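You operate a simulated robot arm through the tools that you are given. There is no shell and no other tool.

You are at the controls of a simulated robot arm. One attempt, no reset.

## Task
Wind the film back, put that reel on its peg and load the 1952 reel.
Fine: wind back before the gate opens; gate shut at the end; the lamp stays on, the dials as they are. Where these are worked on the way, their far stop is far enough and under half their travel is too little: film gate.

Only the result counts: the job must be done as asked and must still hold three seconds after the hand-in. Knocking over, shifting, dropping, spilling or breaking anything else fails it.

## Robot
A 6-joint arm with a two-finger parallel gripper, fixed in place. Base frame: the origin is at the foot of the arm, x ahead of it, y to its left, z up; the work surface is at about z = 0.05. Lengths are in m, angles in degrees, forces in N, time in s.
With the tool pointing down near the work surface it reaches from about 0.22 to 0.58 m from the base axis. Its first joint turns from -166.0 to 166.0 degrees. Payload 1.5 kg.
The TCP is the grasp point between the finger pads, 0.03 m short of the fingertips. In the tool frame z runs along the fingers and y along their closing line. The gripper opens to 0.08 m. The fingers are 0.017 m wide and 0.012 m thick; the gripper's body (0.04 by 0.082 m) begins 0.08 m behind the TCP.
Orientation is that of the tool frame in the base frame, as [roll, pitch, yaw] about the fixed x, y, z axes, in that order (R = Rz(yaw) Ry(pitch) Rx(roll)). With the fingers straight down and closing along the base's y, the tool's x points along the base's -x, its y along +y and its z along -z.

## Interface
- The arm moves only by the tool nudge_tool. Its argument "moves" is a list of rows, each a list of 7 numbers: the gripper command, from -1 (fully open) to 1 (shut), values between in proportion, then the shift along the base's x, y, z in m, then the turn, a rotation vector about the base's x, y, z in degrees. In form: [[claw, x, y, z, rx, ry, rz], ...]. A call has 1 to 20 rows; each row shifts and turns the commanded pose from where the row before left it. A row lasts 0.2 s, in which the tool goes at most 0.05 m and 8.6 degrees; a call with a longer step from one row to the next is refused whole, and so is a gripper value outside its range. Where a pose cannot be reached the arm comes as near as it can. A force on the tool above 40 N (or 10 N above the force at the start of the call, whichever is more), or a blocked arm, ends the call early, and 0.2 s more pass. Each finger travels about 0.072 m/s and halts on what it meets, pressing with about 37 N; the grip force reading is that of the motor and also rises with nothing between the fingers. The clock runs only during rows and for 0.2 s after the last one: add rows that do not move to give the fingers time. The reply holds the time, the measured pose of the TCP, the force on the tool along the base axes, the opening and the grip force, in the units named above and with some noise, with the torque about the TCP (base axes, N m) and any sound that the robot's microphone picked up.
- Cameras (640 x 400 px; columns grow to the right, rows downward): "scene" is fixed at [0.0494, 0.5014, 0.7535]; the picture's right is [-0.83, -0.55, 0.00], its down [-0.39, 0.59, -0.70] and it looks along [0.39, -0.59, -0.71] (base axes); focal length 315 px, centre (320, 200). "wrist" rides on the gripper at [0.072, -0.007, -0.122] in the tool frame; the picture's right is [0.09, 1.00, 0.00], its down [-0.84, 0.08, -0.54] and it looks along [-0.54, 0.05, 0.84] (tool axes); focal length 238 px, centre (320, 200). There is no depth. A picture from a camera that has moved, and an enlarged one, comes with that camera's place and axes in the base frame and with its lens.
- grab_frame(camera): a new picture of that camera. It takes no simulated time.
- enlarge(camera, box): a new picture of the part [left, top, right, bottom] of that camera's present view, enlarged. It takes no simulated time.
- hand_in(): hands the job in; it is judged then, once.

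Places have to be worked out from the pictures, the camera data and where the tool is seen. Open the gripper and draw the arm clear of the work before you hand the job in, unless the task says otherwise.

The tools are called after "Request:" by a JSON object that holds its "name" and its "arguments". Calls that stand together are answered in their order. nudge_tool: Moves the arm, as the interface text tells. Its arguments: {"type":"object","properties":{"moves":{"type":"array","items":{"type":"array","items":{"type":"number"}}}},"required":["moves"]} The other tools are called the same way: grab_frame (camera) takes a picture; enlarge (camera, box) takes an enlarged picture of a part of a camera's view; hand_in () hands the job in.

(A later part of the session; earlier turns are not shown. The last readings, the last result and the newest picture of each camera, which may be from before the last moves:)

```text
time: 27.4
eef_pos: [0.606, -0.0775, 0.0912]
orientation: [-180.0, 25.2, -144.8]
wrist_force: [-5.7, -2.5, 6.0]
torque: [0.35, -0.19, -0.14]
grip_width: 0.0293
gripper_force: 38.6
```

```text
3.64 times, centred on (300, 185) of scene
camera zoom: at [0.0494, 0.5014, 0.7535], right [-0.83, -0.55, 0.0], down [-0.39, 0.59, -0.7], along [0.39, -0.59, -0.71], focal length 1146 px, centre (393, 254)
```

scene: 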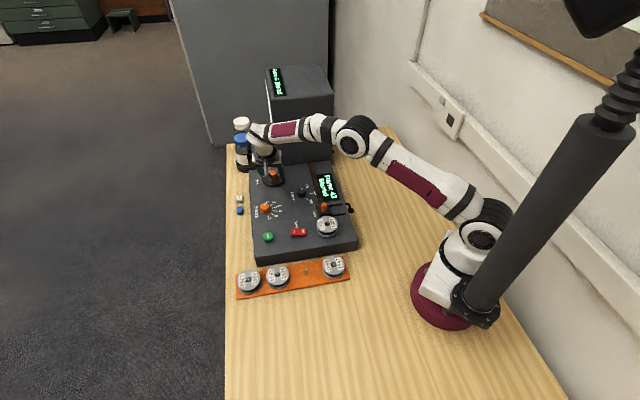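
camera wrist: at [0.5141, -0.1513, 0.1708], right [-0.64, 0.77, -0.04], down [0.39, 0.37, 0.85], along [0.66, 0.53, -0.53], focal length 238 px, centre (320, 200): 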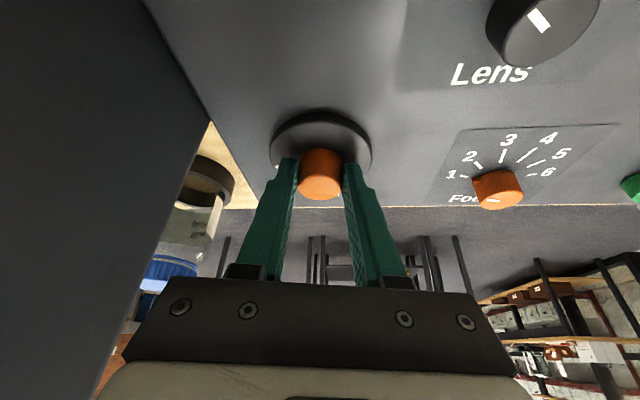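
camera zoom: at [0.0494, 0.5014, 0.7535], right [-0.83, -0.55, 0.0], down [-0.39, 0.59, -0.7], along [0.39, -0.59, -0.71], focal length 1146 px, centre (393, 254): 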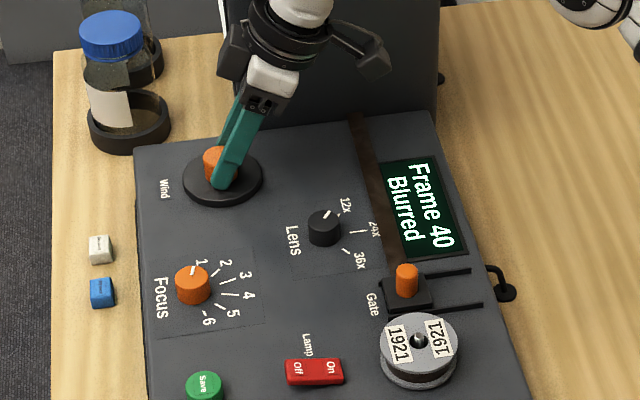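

The index mark is hidden by the left finger now. I'll twist a further 16° to see whether resistance builds up (stop) or the knob follows.

Request:
{"name": "nudge_tool", "arguments": {"moves": [[1, 0.0009, -0.0011, 0, 0, 0, 8], [1, 0.001, -0.001, 0, 0, 0, 8]]}}

Request:
{"name": "enlarge", "arguments": {"camera": "wrist", "box": [250, 90, 390, 200]}}

Request:
{"name": "enlarge", "arguments": {"camera": "scene", "box": [220, 130, 380, 240]}}

```text
time: 28.0
eef_pos: [0.6085, -0.0791, 0.0903]
orientation: [-179.9, 25.0, -128.6]
wrist_force: [7.9, -4.3, 0.7]
torque: [-0.46, -0.04, -0.44]
grip_width: 0.029
gripper_force: 39.4
```

```text
3.64 times, centred on (320, 145) of wrist
camera zoom: at [0.54, -0.1759, 0.1708], right [-0.83, 0.56, -0.04], down [0.27, 0.46, 0.85], along [0.49, 0.69, -0.53], focal length 867 px, centre (320, 400)
```

zoom: 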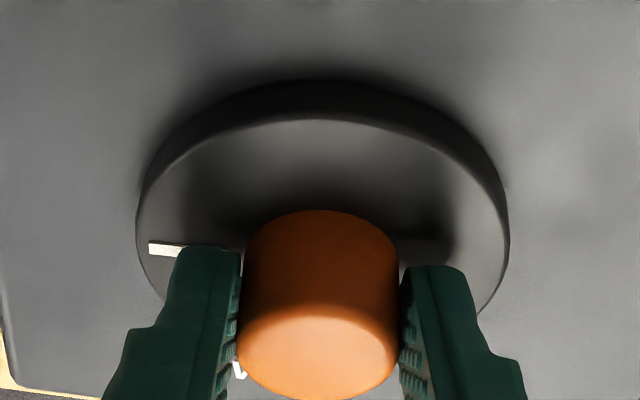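

```text
3.64 times, centred on (300, 185) of scene
camera zoom: at [0.0494, 0.5014, 0.7535], right [-0.83, -0.55, 0.0], down [-0.39, 0.59, -0.7], along [0.39, -0.59, -0.71], focal length 1146 px, centre (393, 254)
```

zoom: 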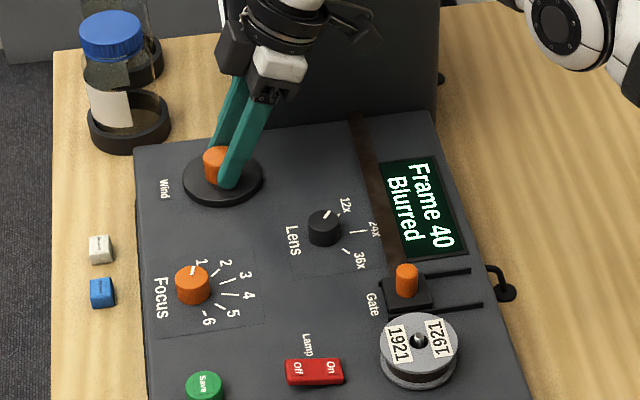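

The mark sits at the same absolute angle (about -34°) while the torque rises to -0.44 Nm, so the knob is on the wind-back stop at frame 40. I'm releasing straight away, lifting, and moving toward the gate while turning to yaw 135° and removing the tilt.

Request:
{"name": "nudge_tool", "arguments": {"moves": [[-1, 0, 0, 0, 0, 0, 0], [-1, 0, 0, 0, 0, 0, 0], [-1, 0, 0, 0.02, 0, 0, 0], [-1, 0, 0, 0.04, 0, 0, 0], [-1, 0, 0, 0.04, 0, 0, -8], [-1, -0.02, 0, 0.03, 0, 0, -8], [-1, -0.032, 0.008, 0, 0, 0, -8], [-1, -0.032, 0.008, 0, 0, 0, -8], [-1, -0.032, 0.008, 0, 0, 0, -8], [-1, -0.032, 0.008, 0, 0, 0, -8], [-1, -0.032, 0.008, 0, 0, 0, -8], [-1, 0, 0, 0, 0, 0, -8], [-1, 0, 0, 0, 0, 0, -8], [-1, 0, 0, 0, 0, 0, -8], [-1, 0, 0, 0, 0, 0, -8], [-1, 0, 0, 0, 0, 0, -8.2], [-1, 0, 0, 0, 5.9, 5.9, 0], [-1, 0, 0, 0, 5.9, 5.9, 0], [-1, 0, 0, 0, 5.9, 5.9, 0], [-1, 0, 0, 0, 0, 0, 0]]}}

Request:
{"name": "grab_frame", "arguments": {"camera": "wrist"}}

Request:
{"name": "enlarge", "arguments": {"camera": "scene", "box": [220, 130, 380, 240]}}

```text
time: 32.2
eef_pos: [0.4277, -0.0385, 0.2206]
orientation: [180.0, 0.0, 134.9]
wrist_force: [0.0, -0.2, 0.9]
torque: [0.02, 0.06, 0.0]
grip_width: 0.08
gripper_force: 0.1
```

```text
taken
camera wrist: at [0.372, 0.0057, 0.3428], right [0.64, 0.77, 0.0], down [0.65, -0.54, 0.54], along [0.42, -0.35, -0.84], focal length 238 px, centre (320, 200)
```

wrist: 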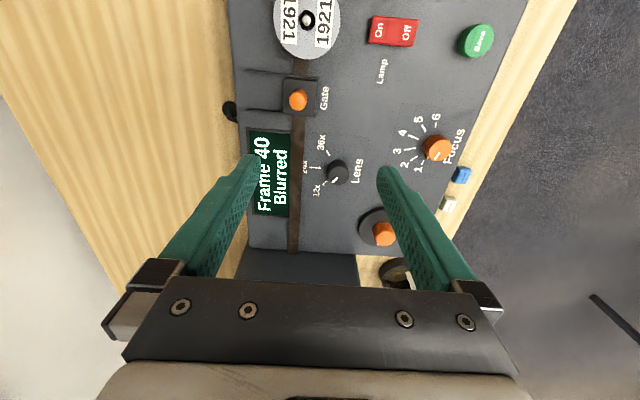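

```text
3.64 times, centred on (300, 185) of scene
camera zoom: at [0.0494, 0.5014, 0.7535], right [-0.83, -0.55, 0.0], down [-0.39, 0.59, -0.7], along [0.39, -0.59, -0.71], focal length 1146 px, centre (393, 254)
```

zoom: 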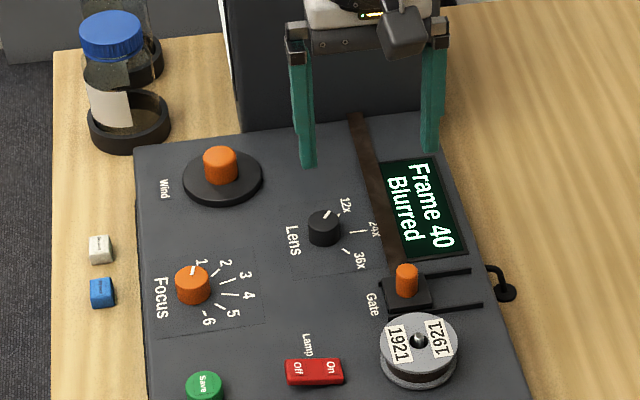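

The console axes are at 45°, and my grip axis (yaw 135°) lines up with the gate's slide direction. The gate knob is at about (0.391, -0.041), so I'll go above it and verify.

Request:
{"name": "nudge_tool", "arguments": {"moves": [[-1, -0.0185, -0.001, -0.04, 0, 0, 0], [-1, -0.018, -0.0015, -0.04, 0, 0, 0], [-1, 0, 0, -0.005, 0, 0, 0], [-1, 0, 0, 0, 0, 0, 0]]}}

Request:
{"name": "grab_frame", "arguments": {"camera": "wrist"}}

Request:
{"name": "enlarge", "arguments": {"camera": "wrist", "box": [240, 90, 400, 200]}}

```text
time: 33.2
eef_pos: [0.3904, -0.0418, 0.1356]
orientation: [179.9, 0.1, 135.0]
wrist_force: [-0.2, -0.5, -0.7]
torque: [0.01, 0.0, 0.0]
grip_width: 0.0802
gripper_force: 0.2
```

```text
taken
camera wrist: at [0.3357, 0.0031, 0.2575], right [0.64, 0.77, 0.0], down [0.65, -0.54, 0.54], along [0.42, -0.35, -0.84], focal length 238 px, centre (320, 200)
```

wrist: 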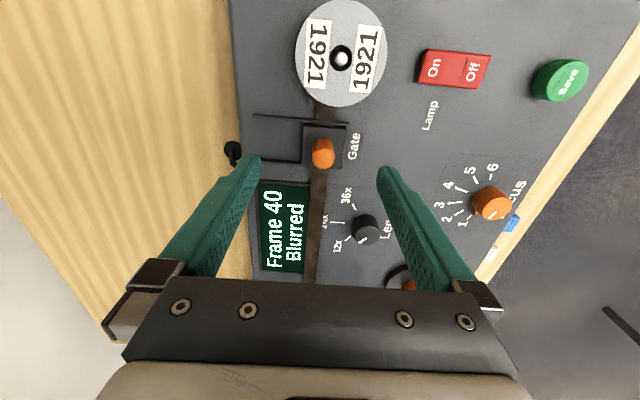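

```text
3.64 times, centred on (320, 145) of wrist
camera zoom: at [0.3357, 0.0031, 0.2575], right [0.64, 0.77, 0.0], down [0.65, -0.54, 0.54], along [0.42, -0.35, -0.84], focal length 867 px, centre (320, 400)
```

zoom: 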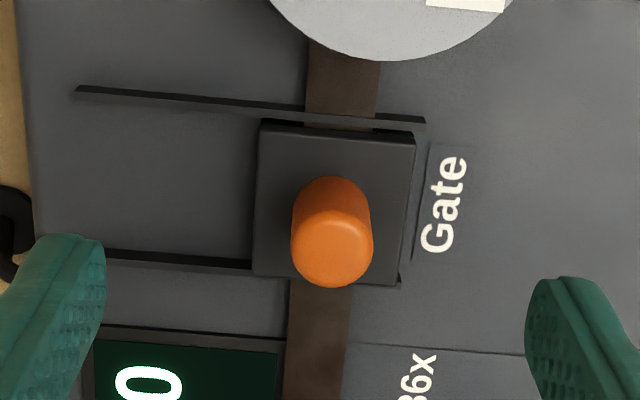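

The knob is centred to within 2 mm. I descend to z≈0.096 and close on it.

Request:
{"name": "nudge_tool", "arguments": {"moves": [[-1, 0.0013, 0.0013, -0.02, 0, 0, 0], [-1, 0, 0, -0.0195, 0, 0, 0], [-1, 0, 0, 0, 0, 0, 0], [0.5, 0, 0, 0, 0, 0, 0], [1, 0, 0, 0, 0, 0, 0], [1, 0, 0, 0, 0, 0, 0], [1, 0, 0, 0, 0, 0, 0]]}}

Request:
{"name": "grab_frame", "arguments": {"camera": "wrist"}}

```text
time: 34.8
eef_pos: [0.3922, -0.0405, 0.0955]
orientation: [180.0, 0.1, 134.9]
wrist_force: [1.4, 1.4, -3.1]
torque: [0.01, -0.09, 0.0]
grip_width: 0.0167
gripper_force: 32.1
```

```text
taken
camera wrist: at [0.3367, 0.004, 0.2184], right [0.64, 0.77, 0.0], down [0.65, -0.54, 0.54], along [0.42, -0.35, -0.84], focal length 238 px, centre (320, 200)
```

wrist: 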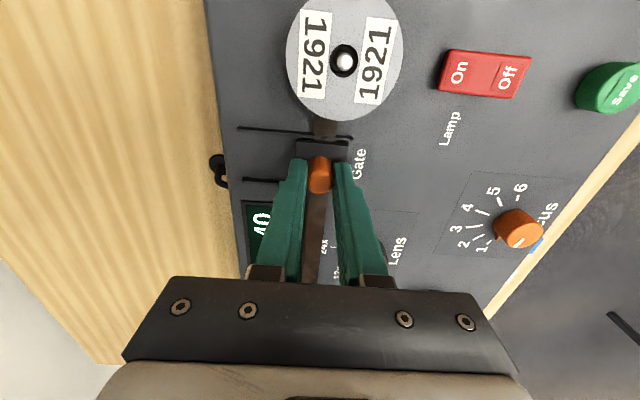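

The knob is gripped (0.0167 m). I slide the gate open along -u in small steps until it reaches its stop.

Request:
{"name": "nudge_tool", "arguments": {"moves": [[1, -0.0035, -0.0035, 0, 0, 0, 0], [1, -0.0035, -0.0035, 0, 0, 0, 0], [1, -0.0035, -0.0035, 0, 0, 0, 0], [1, -0.0035, -0.0035, 0, 0, 0, 0], [1, -0.0035, -0.0035, 0, 0, 0, 0], [1, -0.0035, -0.0035, 0, 0, 0, 0], [1, -0.0035, -0.0035, 0, 0, 0, 0], [1, -0.0035, -0.0035, 0, 0, 0, 0], [1, -0.0035, -0.0035, 0, 0, 0, 0]]}}

Request:
{"name": "grab_frame", "arguments": {"camera": "wrist"}}

Request:
{"name": "enlarge", "arguments": {"camera": "scene", "box": [220, 130, 380, 240]}}

```text
time: 36.9
eef_pos: [0.3647, -0.0686, 0.0976]
orientation: [179.5, 0.3, 135.0]
wrist_force: [14.6, 21.8, -11.0]
torque: [0.05, -0.42, 0.11]
grip_width: 0.0165
gripper_force: 32.1
stopped in row 9: the force on the tool passed its limit at 44 N (the readings are from after the stop); the commanded pose is now the measured one
```

```text
taken
camera wrist: at [0.3072, -0.0248, 0.2182], right [0.64, 0.77, 0.01], down [0.64, -0.54, 0.55], along [0.42, -0.34, -0.84], focal length 238 px, centre (320, 200)
```

wrist: 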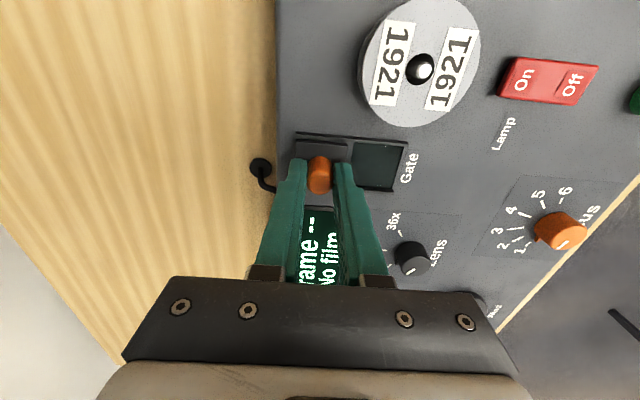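

```text
3.64 times, centred on (300, 185) of scene
camera zoom: at [0.0494, 0.5014, 0.7535], right [-0.83, -0.55, 0.0], down [-0.39, 0.59, -0.7], along [0.39, -0.59, -0.71], focal length 1146 px, centre (393, 254)
```

zoom: 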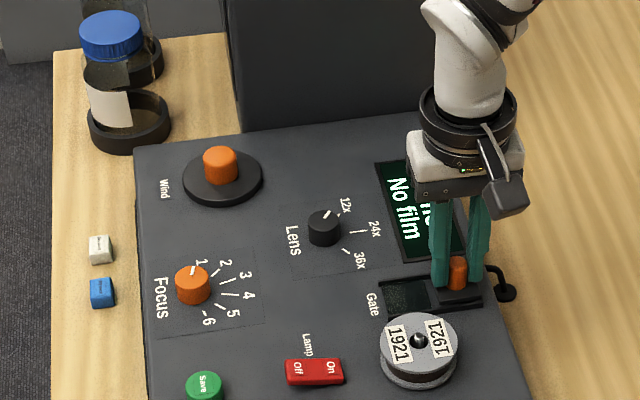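

The gate is open at its stop and the display reads "No film". I release the knob, lift, and turn to yaw -135° above the 1921 reel, so the fingers close perpendicular to the rack later on.

Request:
{"name": "nudge_tool", "arguments": {"moves": [[-0.2, 0, 0, 0, 0, 0, 0], [-0.2, 0, 0, 0, 0, 0, 0], [-0.2, 0, 0, 0.03, 0, 0, 0], [-0.5, 0, 0, 0.04, 0, 0, 0], [-0.85, -0.0015, 0.007, 0.01, 0, 0, 8.2], [-0.85, -0.0015, 0.007, 0, 0, 0, 8.2], [-0.85, -0.0015, 0.007, 0, 0, 0, 8.2], [-0.85, -0.0015, 0.007, 0, 0, 0, 8.2], [-0.85, -0.0015, 0.007, 0, 0, 0, 8.2], [-0.85, -0.0015, 0.007, 0, 0, 0, 8.2], [-0.85, -0.0015, 0.007, 0, 0, 0, 8.2], [-0.85, -0.0015, 0.007, 0, 0, 0, 8.2], [-0.85, -0.0015, 0.007, 0, 0, 0, 8.2], [-0.85, -0.0015, 0.007, 0, 0, 0, 8.2], [-0.85, -0.0017, 0.0071, 0, 0, 0, 8.0], [-0.85, 0, 0, 0, 0, 0, 0]]}}

Request:
{"name": "grab_frame", "arguments": {"camera": "wrist"}}

Request:
{"name": "enlarge", "arguments": {"camera": "scene", "box": [220, 150, 380, 310]}}

```text
time: 40.3
eef_pos: [0.3454, 0.0078, 0.1754]
orientation: [179.7, 0.2, -134.9]
wrist_force: [0.4, 0.6, 0.4]
torque: [-0.02, 0.0, 0.03]
grip_width: 0.0739
gripper_force: 0.1
```

```text
taken
camera wrist: at [0.2998, -0.0506, 0.298], right [-0.77, 0.64, 0.0], down [0.54, 0.64, 0.55], along [0.35, 0.42, -0.84], focal length 238 px, centre (320, 200)
```

wrist: 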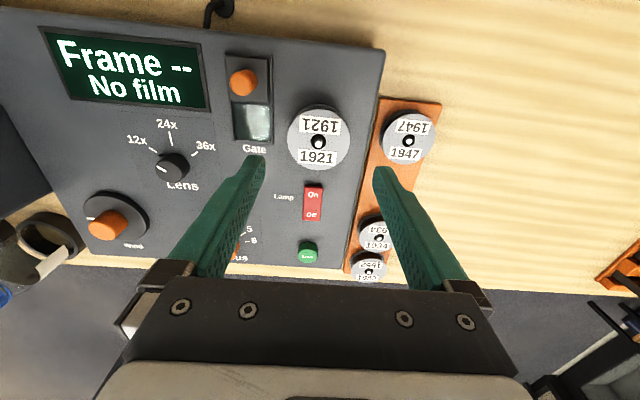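

```text
2.50 times, centred on (300, 230) of scene
camera zoom: at [0.0494, 0.5014, 0.7535], right [-0.83, -0.55, 0.0], down [-0.39, 0.59, -0.7], along [0.39, -0.59, -0.71], focal length 788 px, centre (370, 125)
```

zoom: 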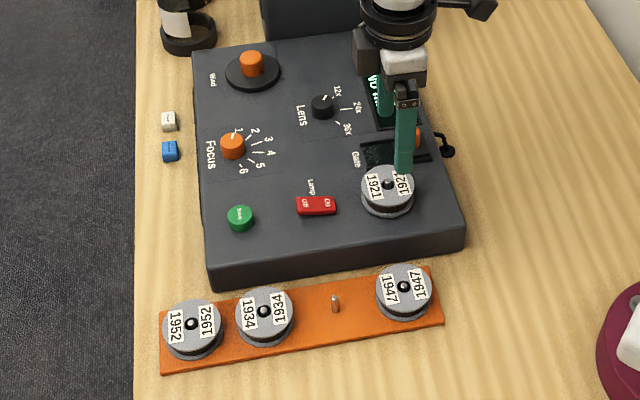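

The reel appears almost centred below the tool. I'll zoom in to measure the residual offset.

Request:
{"name": "enlarge", "arguments": {"camera": "wrist", "box": [260, 90, 380, 180]}}

Request:
{"name": "enlarge", "arguments": {"camera": "wrist", "box": [320, 80, 460, 290]}}

```text
4.44 times, centred on (320, 135) of wrist
camera zoom: at [0.2998, -0.0506, 0.298], right [-0.77, 0.64, 0.0], down [0.54, 0.64, 0.55], along [0.35, 0.42, -0.84], focal length 1059 px, centre (320, 489)
```

zoom: 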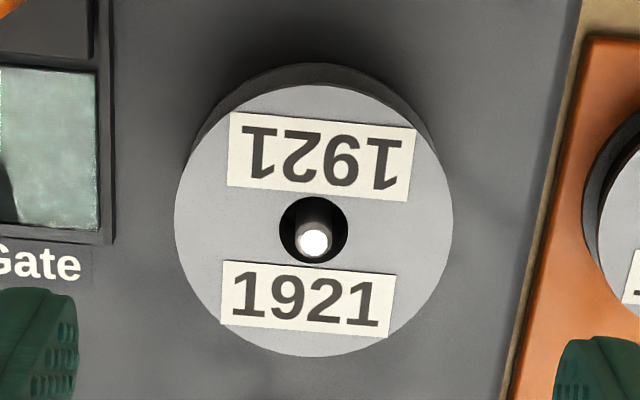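

```text
1.90 times, centred on (390, 185) of wrist
camera zoom: at [0.2998, -0.0506, 0.298], right [-0.77, 0.64, 0.0], down [0.54, 0.64, 0.55], along [0.35, 0.42, -0.84], focal length 454 px, centre (187, 229)
```

zoom: 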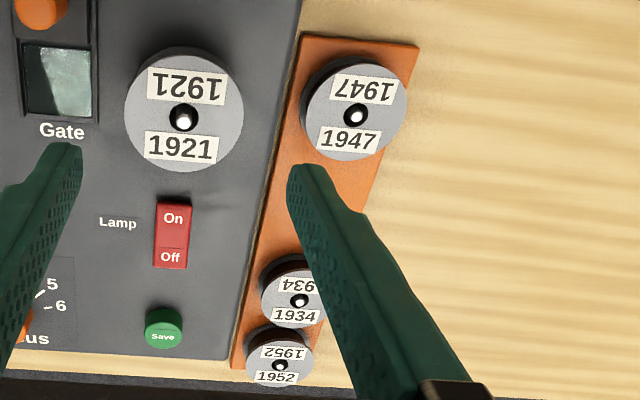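

The reel centre is at about (0.3495, 0.0097). I descend with a 74 mm opening to TCP z≈0.084, leaving the fingertips just above the console.

Request:
{"name": "nudge_tool", "arguments": {"moves": [[-0.85, 0.0041, 0.0019, -0.03, 0, 0, 0], [-0.85, 0, 0, -0.03, 0, 0, 0], [-0.85, 0, 0, -0.02, 0, 0, 0], [-0.85, 0, 0, -0.011, 0, 0, 0], [-0.85, 0, 0, 0, 0, 0, 0]]}}

Request:
{"name": "grab_frame", "arguments": {"camera": "wrist"}}

Request:
{"name": "enlarge", "arguments": {"camera": "scene", "box": [270, 170, 370, 250]}}

```text
time: 41.5
eef_pos: [0.3491, 0.0107, 0.084]
orientation: [179.7, 0.2, -135.0]
wrist_force: [-0.8, -0.6, -0.5]
torque: [-0.02, 0.03, 0.01]
grip_width: 0.0739
gripper_force: 0.0
```

```text
taken
camera wrist: at [0.3034, -0.048, 0.2066], right [-0.77, 0.64, 0.0], down [0.54, 0.64, 0.55], along [0.35, 0.42, -0.84], focal length 238 px, centre (320, 200)
```

wrist: 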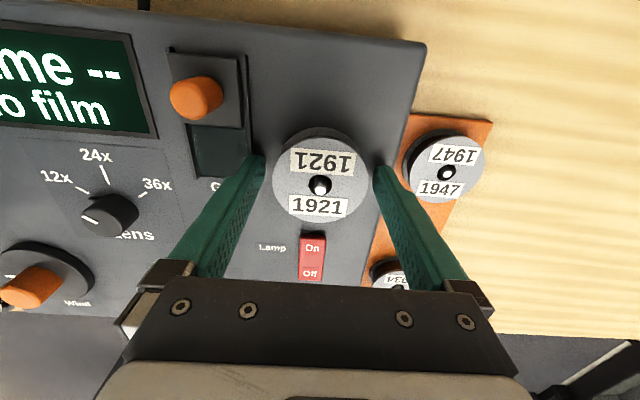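

```text
5.00 times, centred on (320, 210) of scene
camera zoom: at [0.0494, 0.5014, 0.7535], right [-0.83, -0.55, 0.0], down [-0.39, 0.59, -0.7], along [0.39, -0.59, -0.71], focal length 1575 px, centre (320, 150)
```

zoom: 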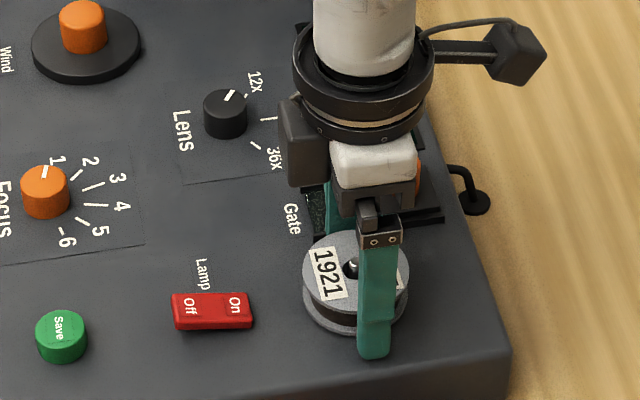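

Fingers straddle the reel and there is no contact force. Closing to grip it.

Request:
{"name": "nudge_tool", "arguments": {"moves": [[0, 0, 0, 0, 0, 0, 0], [1, 0, 0, 0, 0, 0, 0], [1, 0, 0, 0, 0, 0, 0], [1, 0, 0, 0, 0, 0, 0]]}}

Request:
{"name": "enlarge", "arguments": {"camera": "wrist", "box": [240, 110, 400, 230]}}

```text
time: 42.5
eef_pos: [0.3497, 0.0095, 0.0855]
orientation: [179.8, 0.1, -135.1]
wrist_force: [0.0, -1.0, 0.2]
torque: [0.02, 0.0, -0.05]
grip_width: 0.057
gripper_force: 36.8
```

```text
3.33 times, centred on (320, 170) of wrist
camera zoom: at [0.3035, -0.048, 0.2069], right [-0.77, 0.64, 0.0], down [0.54, 0.64, 0.55], along [0.35, 0.42, -0.84], focal length 794 px, centre (320, 300)
```

zoom: 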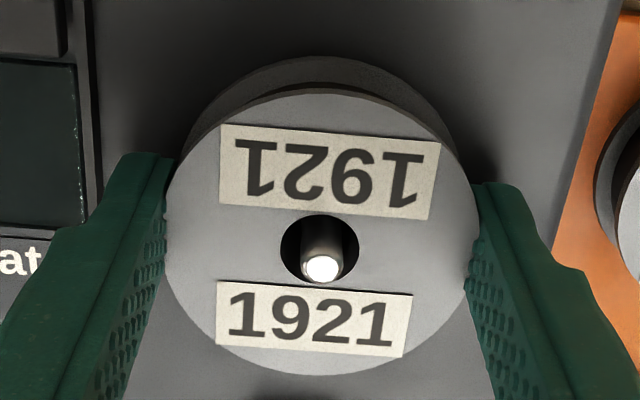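

The reel is gripped at 0.057 m. I lift it straight up off the spindle.

Request:
{"name": "nudge_tool", "arguments": {"moves": [[1, 0, 0, 0.01, 0, 0, 0], [1, 0, 0, 0.015, 0, 0, 0], [1, 0, 0, 0.02, 0, 0, 0], [1, 0, 0, 0.025, 0, 0, 0], [1, 0, 0, 0.02, 0, 0, 0], [1, 0, 0, 0, 0, 0, 0]]}}

Request:
{"name": "grab_frame", "arguments": {"camera": "wrist"}}

Request:
{"name": "enlarge", "arguments": {"camera": "scene", "box": [220, 150, 380, 310]}}

```text
time: 43.9
eef_pos: [0.3519, 0.0098, 0.1752]
orientation: [179.6, 0.1, -134.9]
wrist_force: [-0.1, -0.4, 0.1]
torque: [-0.03, 0.0, 0.02]
grip_width: 0.0
gripper_force: 21.1
```

```text
taken
camera wrist: at [0.3042, -0.0485, 0.2977], right [-0.77, 0.64, 0.0], down [0.54, 0.64, 0.55], along [0.35, 0.42, -0.84], focal length 238 px, centre (320, 200)
```

wrist: 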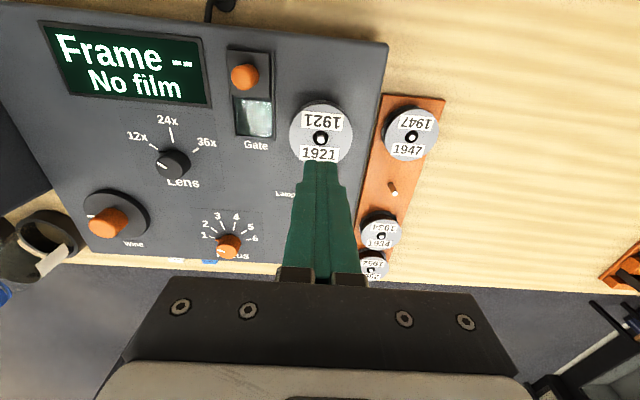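

```text
2.50 times, centred on (300, 230) of scene
camera zoom: at [0.0494, 0.5014, 0.7535], right [-0.83, -0.55, 0.0], down [-0.39, 0.59, -0.7], along [0.39, -0.59, -0.71], focal length 788 px, centre (370, 125)
```

zoom: 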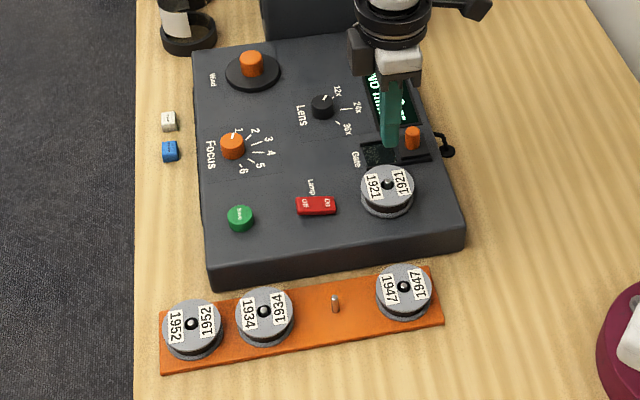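

The gripper came up empty. The reel slipped out of the fingertips and is still seated on the spindle. I'll check it for disturbance and get the tool-relative offset before retrying with a deeper grip and slower lift.

Request:
{"name": "enlarge", "arguments": {"camera": "scene", "box": [290, 180, 370, 240]}}

Request:
{"name": "enlarge", "arguments": {"camera": "wrist", "box": [200, 40, 400, 170]}}

```text
6.67 times, centred on (330, 210) of scene
camera zoom: at [0.0494, 0.5014, 0.7535], right [-0.83, -0.55, 0.0], down [-0.39, 0.59, -0.7], along [0.39, -0.59, -0.71], focal length 2101 px, centre (253, 133)
```

zoom: 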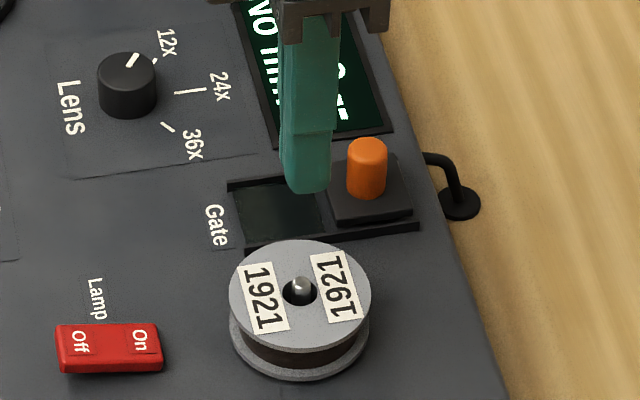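

```text
3.08 times, centred on (300, 105) of wrist
camera zoom: at [0.3042, -0.0485, 0.2977], right [-0.77, 0.64, 0.0], down [0.54, 0.64, 0.55], along [0.35, 0.42, -0.84], focal length 733 px, centre (382, 492)
```

zoom: 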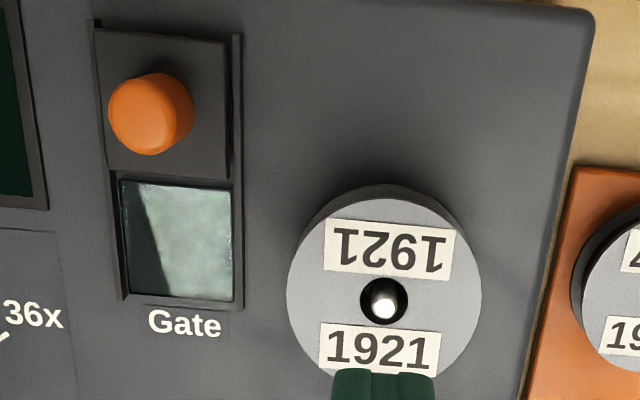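

The gate is fully open and the reel undisturbed, centred under the tool to about 1 mm. I reopen and descend again, going lower in small steps to find the console surface.

Request:
{"name": "nudge_tool", "arguments": {"moves": [[-0.85, 0.0009, 0.0009, 0, 0, 0, 0], [-0.85, 0, 0, 0, 0, 0, 0], [-0.85, 0, 0, 0, 0, 0, 0], [-0.85, 0, 0, -0.03, 0, 0, 0], [-0.85, 0, 0, -0.03, 0, 0, 0], [-0.85, 0, 0, -0.022, 0, 0, 0], [-0.85, 0, 0, -0.008, 0, 0, 0], [-0.85, 0, 0, -0.003, 0, 0, 0], [-0.85, 0, 0, 0, 0, 0, 0]]}}

Request:
{"name": "enlarge", "arguments": {"camera": "scene", "box": [290, 180, 370, 240]}}

```text
time: 45.9
eef_pos: [0.3507, 0.0097, 0.0823]
orientation: [179.7, 0.2, -134.9]
wrist_force: [-0.1, -0.1, -0.7]
torque: [0.0, 0.02, 0.0]
grip_width: 0.074
gripper_force: 0.1
```

```text
6.67 times, centred on (330, 210) of scene
camera zoom: at [0.0494, 0.5014, 0.7535], right [-0.83, -0.55, 0.0], down [-0.39, 0.59, -0.7], along [0.39, -0.59, -0.71], focal length 2101 px, centre (253, 133)
```

zoom: 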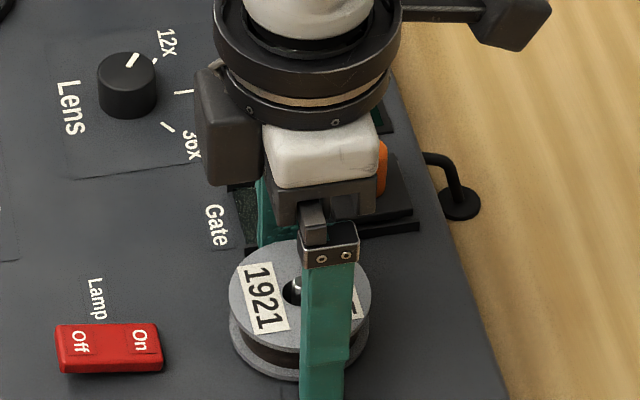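

No contact yet at z=0.082. I'll look at the fingertip against the console surface before going lower.

Request:
{"name": "enlarge", "arguments": {"camera": "scene", "box": [300, 205, 360, 250]}}

Request:
{"name": "grab_frame", "arguments": {"camera": "wrist"}}

```text
8.89 times, centred on (330, 228) of scene
camera zoom: at [0.0494, 0.5014, 0.7535], right [-0.83, -0.55, 0.0], down [-0.39, 0.59, -0.7], along [0.39, -0.59, -0.71], focal length 2801 px, centre (231, -44)
```

zoom: 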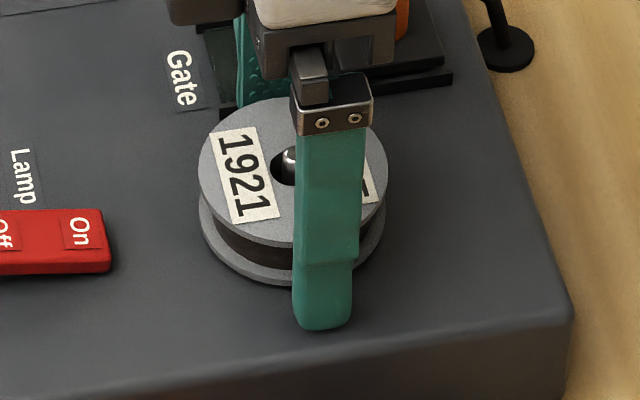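

```text
taken
camera wrist: at [0.3049, -0.048, 0.2041], right [-0.77, 0.64, 0.0], down [0.54, 0.64, 0.55], along [0.35, 0.42, -0.84], focal length 238 px, centre (320, 200)
```

wrist: 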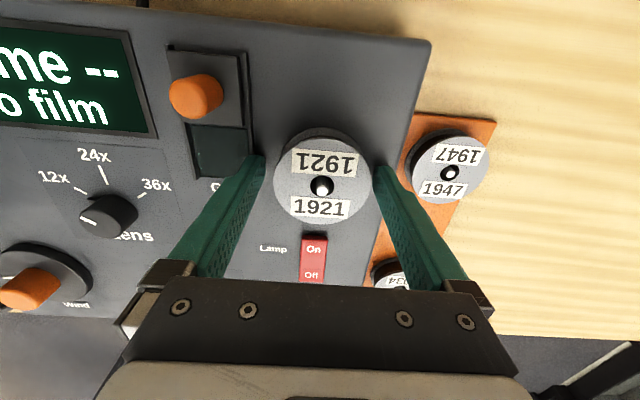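

The fingers cover the full reel height. I close, then lift slowly and only 10 mm, to read the force and width.

Request:
{"name": "nudge_tool", "arguments": {"moves": [[0, 0, 0, 0, 0, 0, 0], [1, 0, 0, 0, 0, 0, 0], [1, 0, 0, 0, 0, 0, 0], [1, 0, 0, 0, 0, 0, 0], [1, 0, 0, 0, 0, 0, 0], [1, 0, 0, 0.003, 0, 0, 0], [1, 0, 0, 0.003, 0, 0, 0], [1, 0, 0, 0.004, 0, 0, 0]]}}

Request:
{"name": "enlarge", "arguments": {"camera": "scene", "box": [300, 205, 360, 250]}}

Request:
{"name": "enlarge", "arguments": {"camera": "wrist", "box": [240, 110, 400, 230]}}

```text
time: 47.7
eef_pos: [0.352, 0.0101, 0.0924]
orientation: [179.6, 0.3, -134.9]
wrist_force: [0.0, -0.3, -0.5]
torque: [0.0, -0.02, -0.01]
grip_width: 0.0571
gripper_force: 37.3
```

```text
8.89 times, centred on (330, 228) of scene
camera zoom: at [0.0494, 0.5014, 0.7535], right [-0.83, -0.55, 0.0], down [-0.39, 0.59, -0.7], along [0.39, -0.59, -0.71], focal length 2801 px, centre (231, -44)
```

zoom: 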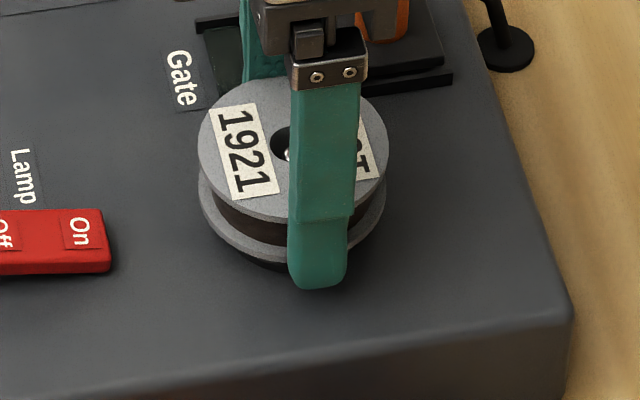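

```text
3.33 times, centred on (320, 170) of wrist
camera zoom: at [0.3047, -0.048, 0.2143], right [-0.77, 0.64, 0.0], down [0.54, 0.64, 0.55], along [0.35, 0.42, -0.84], focal length 794 px, centre (320, 300)
```

zoom: 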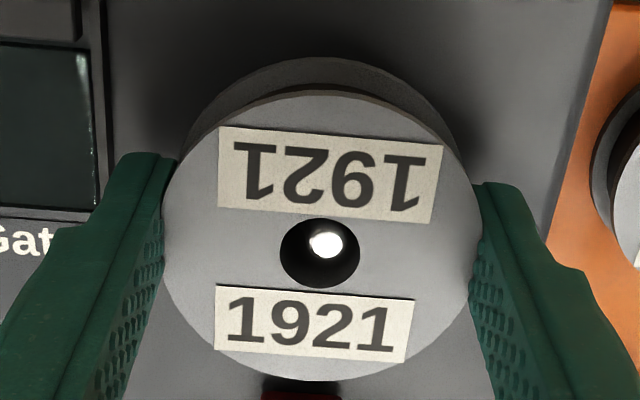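

The reel has risen with the gripper this time. I continue lifting gently until it clears the spindle.

Request:
{"name": "nudge_tool", "arguments": {"moves": [[1, 0, 0, 0.004, 0, 0, 0], [1, 0, 0, 0.005, 0, 0, 0], [1, 0, 0, 0.006, 0, 0, 0], [1, 0, 0, 0.006, 0, 0, 0], [1, 0, 0, 0.006, 0, 0, 0], [1, 0, 0, 0.006, 0, 0, 0], [1, 0, 0, 0.006, 0, 0, 0], [1, 0, 0, 0.006, 0, 0, 0], [1, 0, 0, 0.005, 0, 0, 0]]}}

Request:
{"name": "enlarge", "arguments": {"camera": "wrist", "box": [240, 90, 400, 210]}}

Request:
{"name": "enlarge", "arguments": {"camera": "scene", "box": [280, 170, 360, 230]}}

```text
time: 49.7
eef_pos: [0.3523, 0.0091, 0.1415]
orientation: [179.7, 0.1, -135.0]
wrist_force: [0.5, -0.3, -1.1]
torque: [-0.03, 0.0, -0.01]
grip_width: 0.057
gripper_force: 36.6
```

```text
3.33 times, centred on (320, 150) of wrist
camera zoom: at [0.3055, -0.048, 0.2644], right [-0.77, 0.64, 0.0], down [0.54, 0.64, 0.55], along [0.35, 0.42, -0.84], focal length 794 px, centre (320, 367)
```

zoom: 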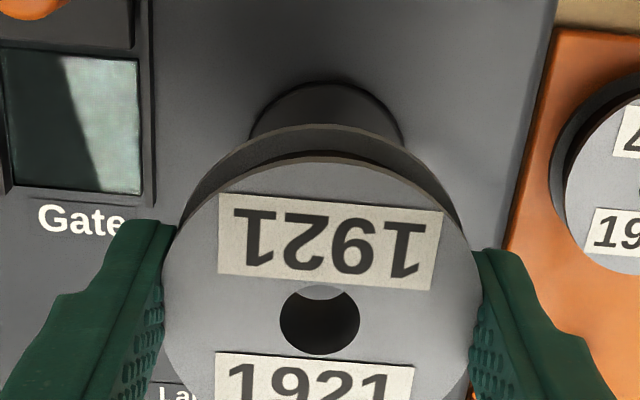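

```text
6.67 times, centred on (320, 200) of scene
camera zoom: at [0.0494, 0.5014, 0.7535], right [-0.83, -0.55, 0.0], down [-0.39, 0.59, -0.7], along [0.39, -0.59, -0.71], focal length 2101 px, centre (320, 200)
```

zoom: 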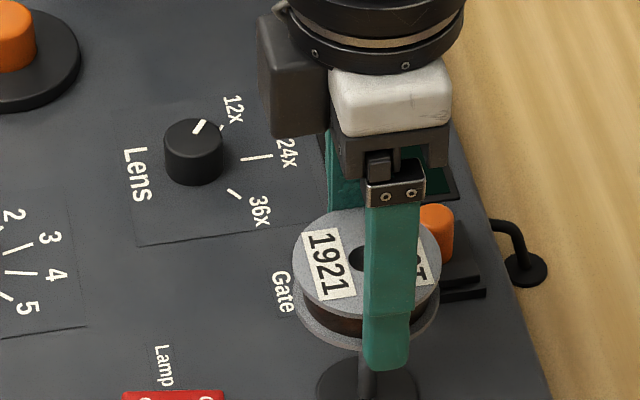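

The reel is free and held centred in the grip (within 1 mm). I carry it smoothly toward the rack, stopping short of the empty peg so that I can measure the peg before the reel hides it.

Request:
{"name": "nudge_tool", "arguments": {"moves": [[1, 0, 0.004, 0.004, 0, 0, 0], [1, -0.002, 0.01, 0.006, 0, 0, 0], [1, -0.003, 0.015, 0.005, 0, 0, 0], [1, -0.004, 0.015, 0, 0, 0, 0], [1, -0.003, 0.01, 0, 0, 0, 0], [1, -0.002, 0.006, 0, 0, 0, 0], [1, 0, 0, 0, 0, 0, 0]]}}

Request:
{"name": "grab_frame", "arguments": {"camera": "wrist"}}

Request:
{"name": "grab_frame", "arguments": {"camera": "scene"}}

```text
time: 51.3
eef_pos: [0.3373, 0.0701, 0.1566]
orientation: [179.7, 0.2, -135.0]
wrist_force: [-0.6, 0.1, -0.4]
torque: [-0.02, 0.01, -0.01]
grip_width: 0.0569
gripper_force: 36.9
```

```text
taken
camera wrist: at [0.2909, 0.0118, 0.279], right [-0.77, 0.64, 0.0], down [0.54, 0.64, 0.55], along [0.35, 0.42, -0.84], focal length 238 px, centre (320, 200)
```

wrist: 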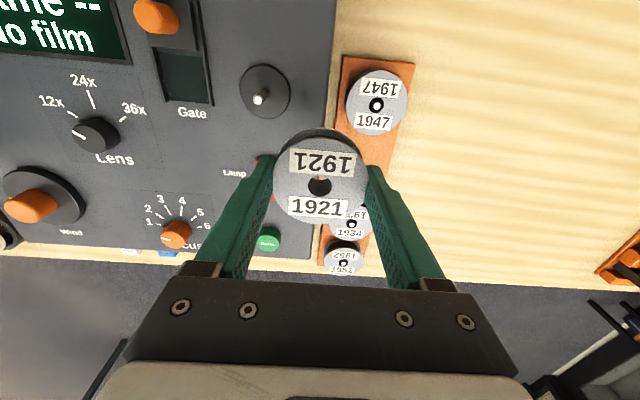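

```text
taken
```

scene: 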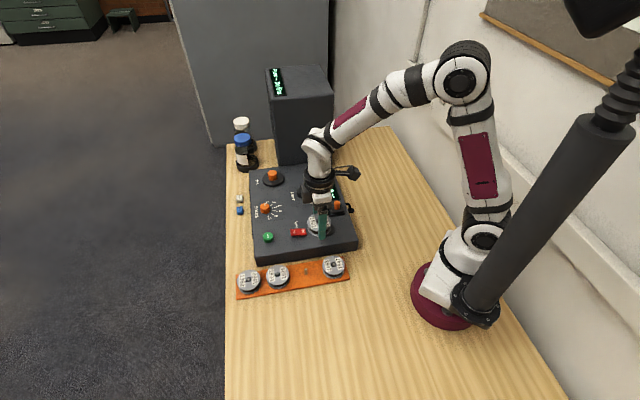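

The peg is hidden by the reel here, so I'll locate it as the midpoint between the 1934 and 1947 hubs, using enlarged views. I can also refine the 1952 hub this way.

Request:
{"name": "enlarge", "arguments": {"camera": "wrist", "box": [320, 60, 440, 150]}}

Request:
{"name": "enlarge", "arguments": {"camera": "wrist", "box": [290, 200, 410, 290]}}

Request:
{"name": "enlarge", "arguments": {"camera": "scene", "box": [230, 240, 360, 310]}}

```text
4.44 times, centred on (380, 105) of wrist
camera zoom: at [0.2909, 0.0118, 0.279], right [-0.77, 0.64, 0.0], down [0.54, 0.64, 0.55], along [0.35, 0.42, -0.84], focal length 1059 px, centre (53, 622)
```

zoom: 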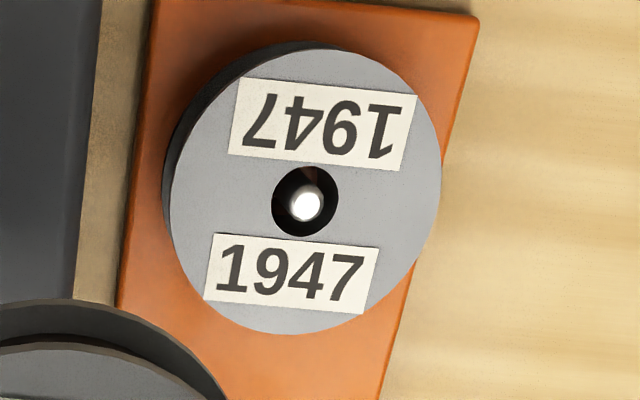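

```text
4.44 times, centred on (350, 245) of wrist
camera zoom: at [0.2909, 0.0118, 0.279], right [-0.77, 0.64, 0.0], down [0.54, 0.64, 0.55], along [0.35, 0.42, -0.84], focal length 1059 px, centre (187, 0)
```

zoom: 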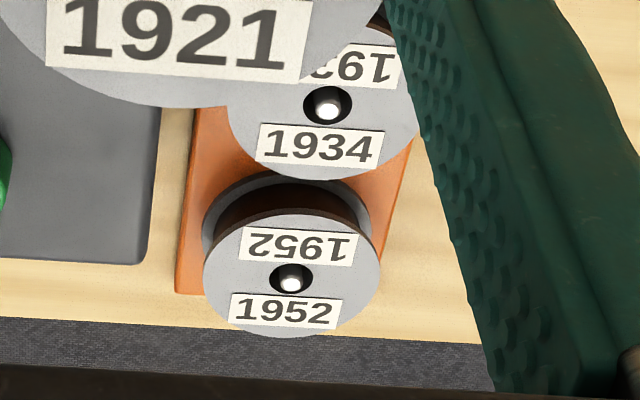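

```text
4.92 times, centred on (295, 275) of scene
camera zoom: at [0.0494, 0.5014, 0.7535], right [-0.83, -0.55, 0.0], down [-0.39, 0.59, -0.7], along [0.39, -0.59, -0.71], focal length 1551 px, centre (443, -169)
```

zoom: 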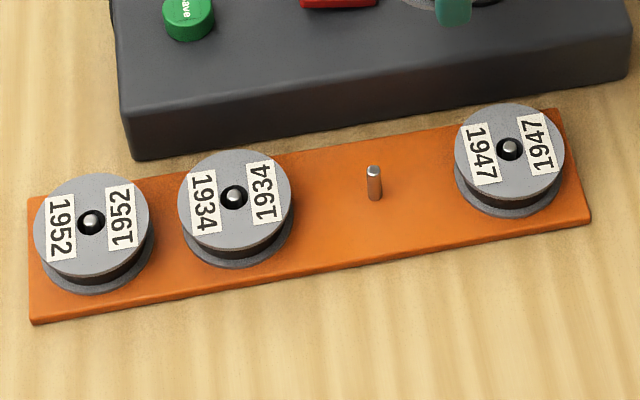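

The rack pitch comes out at about 0.075 and the empty peg at about (0.332, 0.138), with its tip near z≈0.03. I move the reel over it at a safe height and check alignment through the hole and with the scene camera.

Request:
{"name": "nudge_tool", "arguments": {"moves": [[1, -0.0005, 0.006, 0, 0, 0, 0], [1, -0.001, 0.014, 0, 0, 0, 0], [1, -0.0015, 0.018, 0, 0, 0, 0], [1, -0.0012, 0.016, -0.006, 0, 0, 0], [1, -0.0008, 0.01, -0.012, 0, 0, 0], [1, -0.0003, 0.004, -0.015, 0, 0, 0], [1, 0, 0, -0.015, 0, 0, 0], [1, 0, 0, -0.01, 0, 0, 0], [1, 0, 0, -0.006, 0, 0, 0], [1, 0, 0, 0, 0, 0, 0], [1, 0, 0, 0, 0, 0, 0]]}}

Request:
{"name": "grab_frame", "arguments": {"camera": "wrist"}}

Request:
{"name": "enlarge", "arguments": {"camera": "wrist", "box": [240, 110, 400, 230]}}

Request:
{"name": "enlarge", "arguments": {"camera": "scene", "box": [260, 220, 360, 300]}}

```text
time: 53.7
eef_pos: [0.3309, 0.1377, 0.0923]
orientation: [179.7, 0.1, -135.0]
wrist_force: [0.2, 1.0, -0.8]
torque: [0.01, 0.02, 0.01]
grip_width: 0.0571
gripper_force: 37.1
```

```text
taken
camera wrist: at [0.2856, 0.0803, 0.215], right [-0.77, 0.64, 0.0], down [0.54, 0.64, 0.55], along [0.35, 0.42, -0.84], focal length 238 px, centre (320, 200)
```

wrist: 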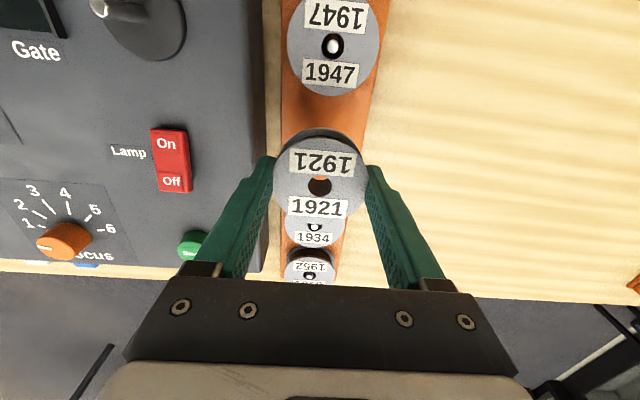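

```text
3.33 times, centred on (320, 170) of wrist
camera zoom: at [0.2856, 0.0803, 0.215], right [-0.77, 0.64, 0.0], down [0.54, 0.64, 0.55], along [0.35, 0.42, -0.84], focal length 794 px, centre (320, 300)
```

zoom: 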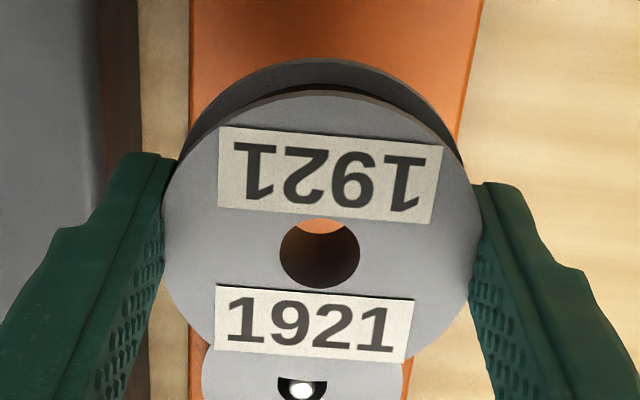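

```text
5.00 times, centred on (310, 260) of scene
camera zoom: at [0.0494, 0.5014, 0.7535], right [-0.83, -0.55, 0.0], down [-0.39, 0.59, -0.7], along [0.39, -0.59, -0.71], focal length 1575 px, centre (370, -100)
```

zoom: 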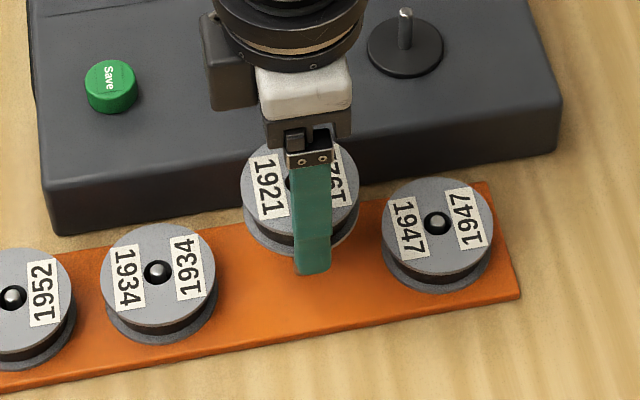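

The wrist and scene views agree that the reel is within about 1–2 mm of the peg axis. I make a 1 mm correction and lower it to just past where the peg tip should enter the hole, then check force.

Request:
{"name": "nudge_tool", "arguments": {"moves": [[1, -0.0003, 0.001, -0.006, 0, 0, 0], [1, 0, 0, -0.008, 0, 0, 0], [1, 0, 0, -0.006, 0, 0, 0], [1, 0, 0, -0.004, 0, 0, 0], [1, 0, 0, -0.003, 0, 0, 0], [1, 0, 0, -0.003, 0, 0, 0], [1, 0, 0, -0.002, 0, 0, 0], [1, 0, 0, -0.002, 0, 0, 0], [1, 0, 0, 0, 0, 0, 0]]}}

Request:
{"name": "enlarge", "arguments": {"camera": "wrist", "box": [240, 110, 400, 230]}}

Request:
{"name": "enlarge", "arguments": {"camera": "scene", "box": [260, 220, 360, 300]}}

```text
time: 55.7
eef_pos: [0.3313, 0.139, 0.0579]
orientation: [179.7, 0.2, -135.0]
wrist_force: [0.0, -0.4, -1.0]
torque: [-0.03, 0.01, -0.01]
grip_width: 0.0569
gripper_force: 37.3
```

```text
3.33 times, centred on (320, 170) of wrist
camera zoom: at [0.2854, 0.0809, 0.1809], right [-0.77, 0.64, 0.0], down [0.54, 0.64, 0.55], along [0.35, 0.42, -0.84], focal length 794 px, centre (320, 300)
```

zoom: 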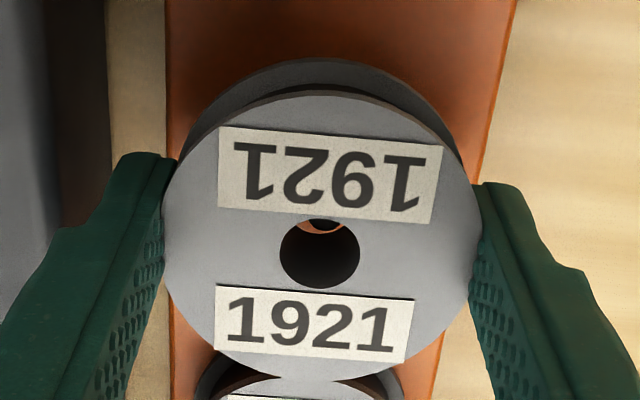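

```text
5.00 times, centred on (310, 260) of scene
camera zoom: at [0.0494, 0.5014, 0.7535], right [-0.83, -0.55, 0.0], down [-0.39, 0.59, -0.7], along [0.39, -0.59, -0.71], focal length 1575 px, centre (370, -100)
```

zoom: 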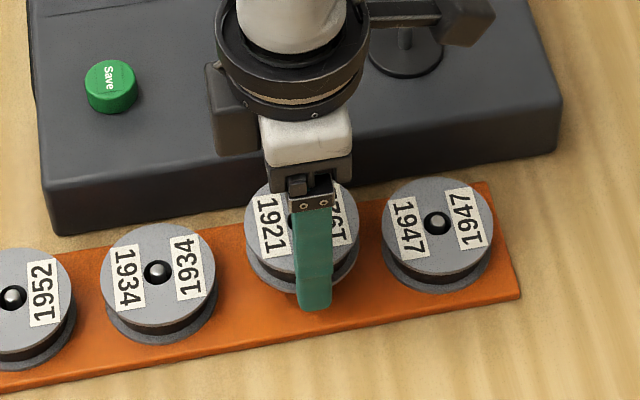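

No contact force yet at z=0.058. I continue lowering slowly while monitoring force.

Request:
{"name": "nudge_tool", "arguments": {"moves": [[1, 0, 0, -0.002, 0, 0, 0], [1, 0, 0, -0.002, 0, 0, 0], [1, 0, 0, -0.002, 0, 0, 0], [1, 0, 0, -0.002, 0, 0, 0], [1, 0, 0, 0, 0, 0, 0]]}}

Request:
{"name": "enlarge", "arguments": {"camera": "wrist", "box": [240, 110, 400, 230]}}

```text
time: 56.9
eef_pos: [0.3315, 0.1391, 0.0511]
orientation: [179.8, 0.2, -135.0]
wrist_force: [-1.0, -0.3, -0.3]
torque: [0.02, -0.05, 0.01]
grip_width: 0.0573
gripper_force: 37.2
```

```text
3.33 times, centred on (320, 170) of wrist
camera zoom: at [0.2856, 0.0809, 0.1734], right [-0.77, 0.64, 0.0], down [0.54, 0.64, 0.55], along [0.35, 0.42, -0.84], focal length 794 px, centre (320, 300)
```

zoom: 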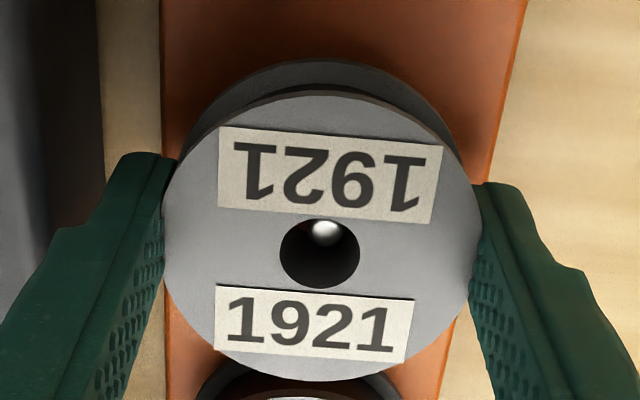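

The peg tip is now visible inside the hole. I keep lowering until the reel seats.

Request:
{"name": "nudge_tool", "arguments": {"moves": [[1, 0, 0, -0.002, 0, 0, 0], [1, 0, 0, -0.002, 0, 0, 0], [1, 0, 0, -0.002, 0, 0, 0], [1, 0, 0, -0.0015, 0, 0, 0], [1, 0, 0, 0, 0, 0, 0]]}}

Request:
{"name": "enlarge", "arguments": {"camera": "wrist", "box": [240, 110, 400, 230]}}

Request:
{"name": "enlarge", "arguments": {"camera": "scene", "box": [270, 240, 350, 300]}}

```text
time: 58.1
eef_pos: [0.3317, 0.1388, 0.0433]
orientation: [179.7, 0.2, -134.9]
wrist_force: [-0.6, 0.2, -1.0]
torque: [0.01, -0.03, 0.01]
grip_width: 0.057
gripper_force: 36.8
```

```text
3.33 times, centred on (320, 170) of wrist
camera zoom: at [0.2857, 0.0811, 0.1655], right [-0.77, 0.64, 0.0], down [0.54, 0.64, 0.55], along [0.35, 0.42, -0.84], focal length 794 px, centre (320, 300)
```

zoom: 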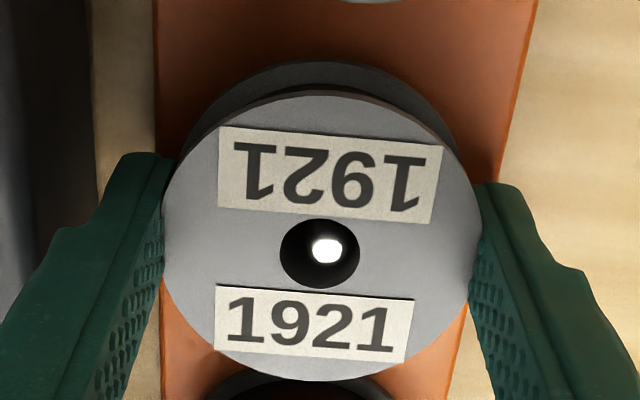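

```text
6.67 times, centred on (310, 270) of scene
camera zoom: at [0.0494, 0.5014, 0.7535], right [-0.83, -0.55, 0.0], down [-0.39, 0.59, -0.7], along [0.39, -0.59, -0.71], focal length 2101 px, centre (387, -267)
```

zoom: 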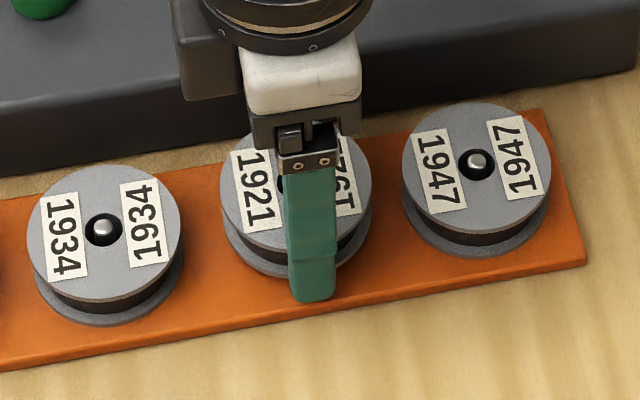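

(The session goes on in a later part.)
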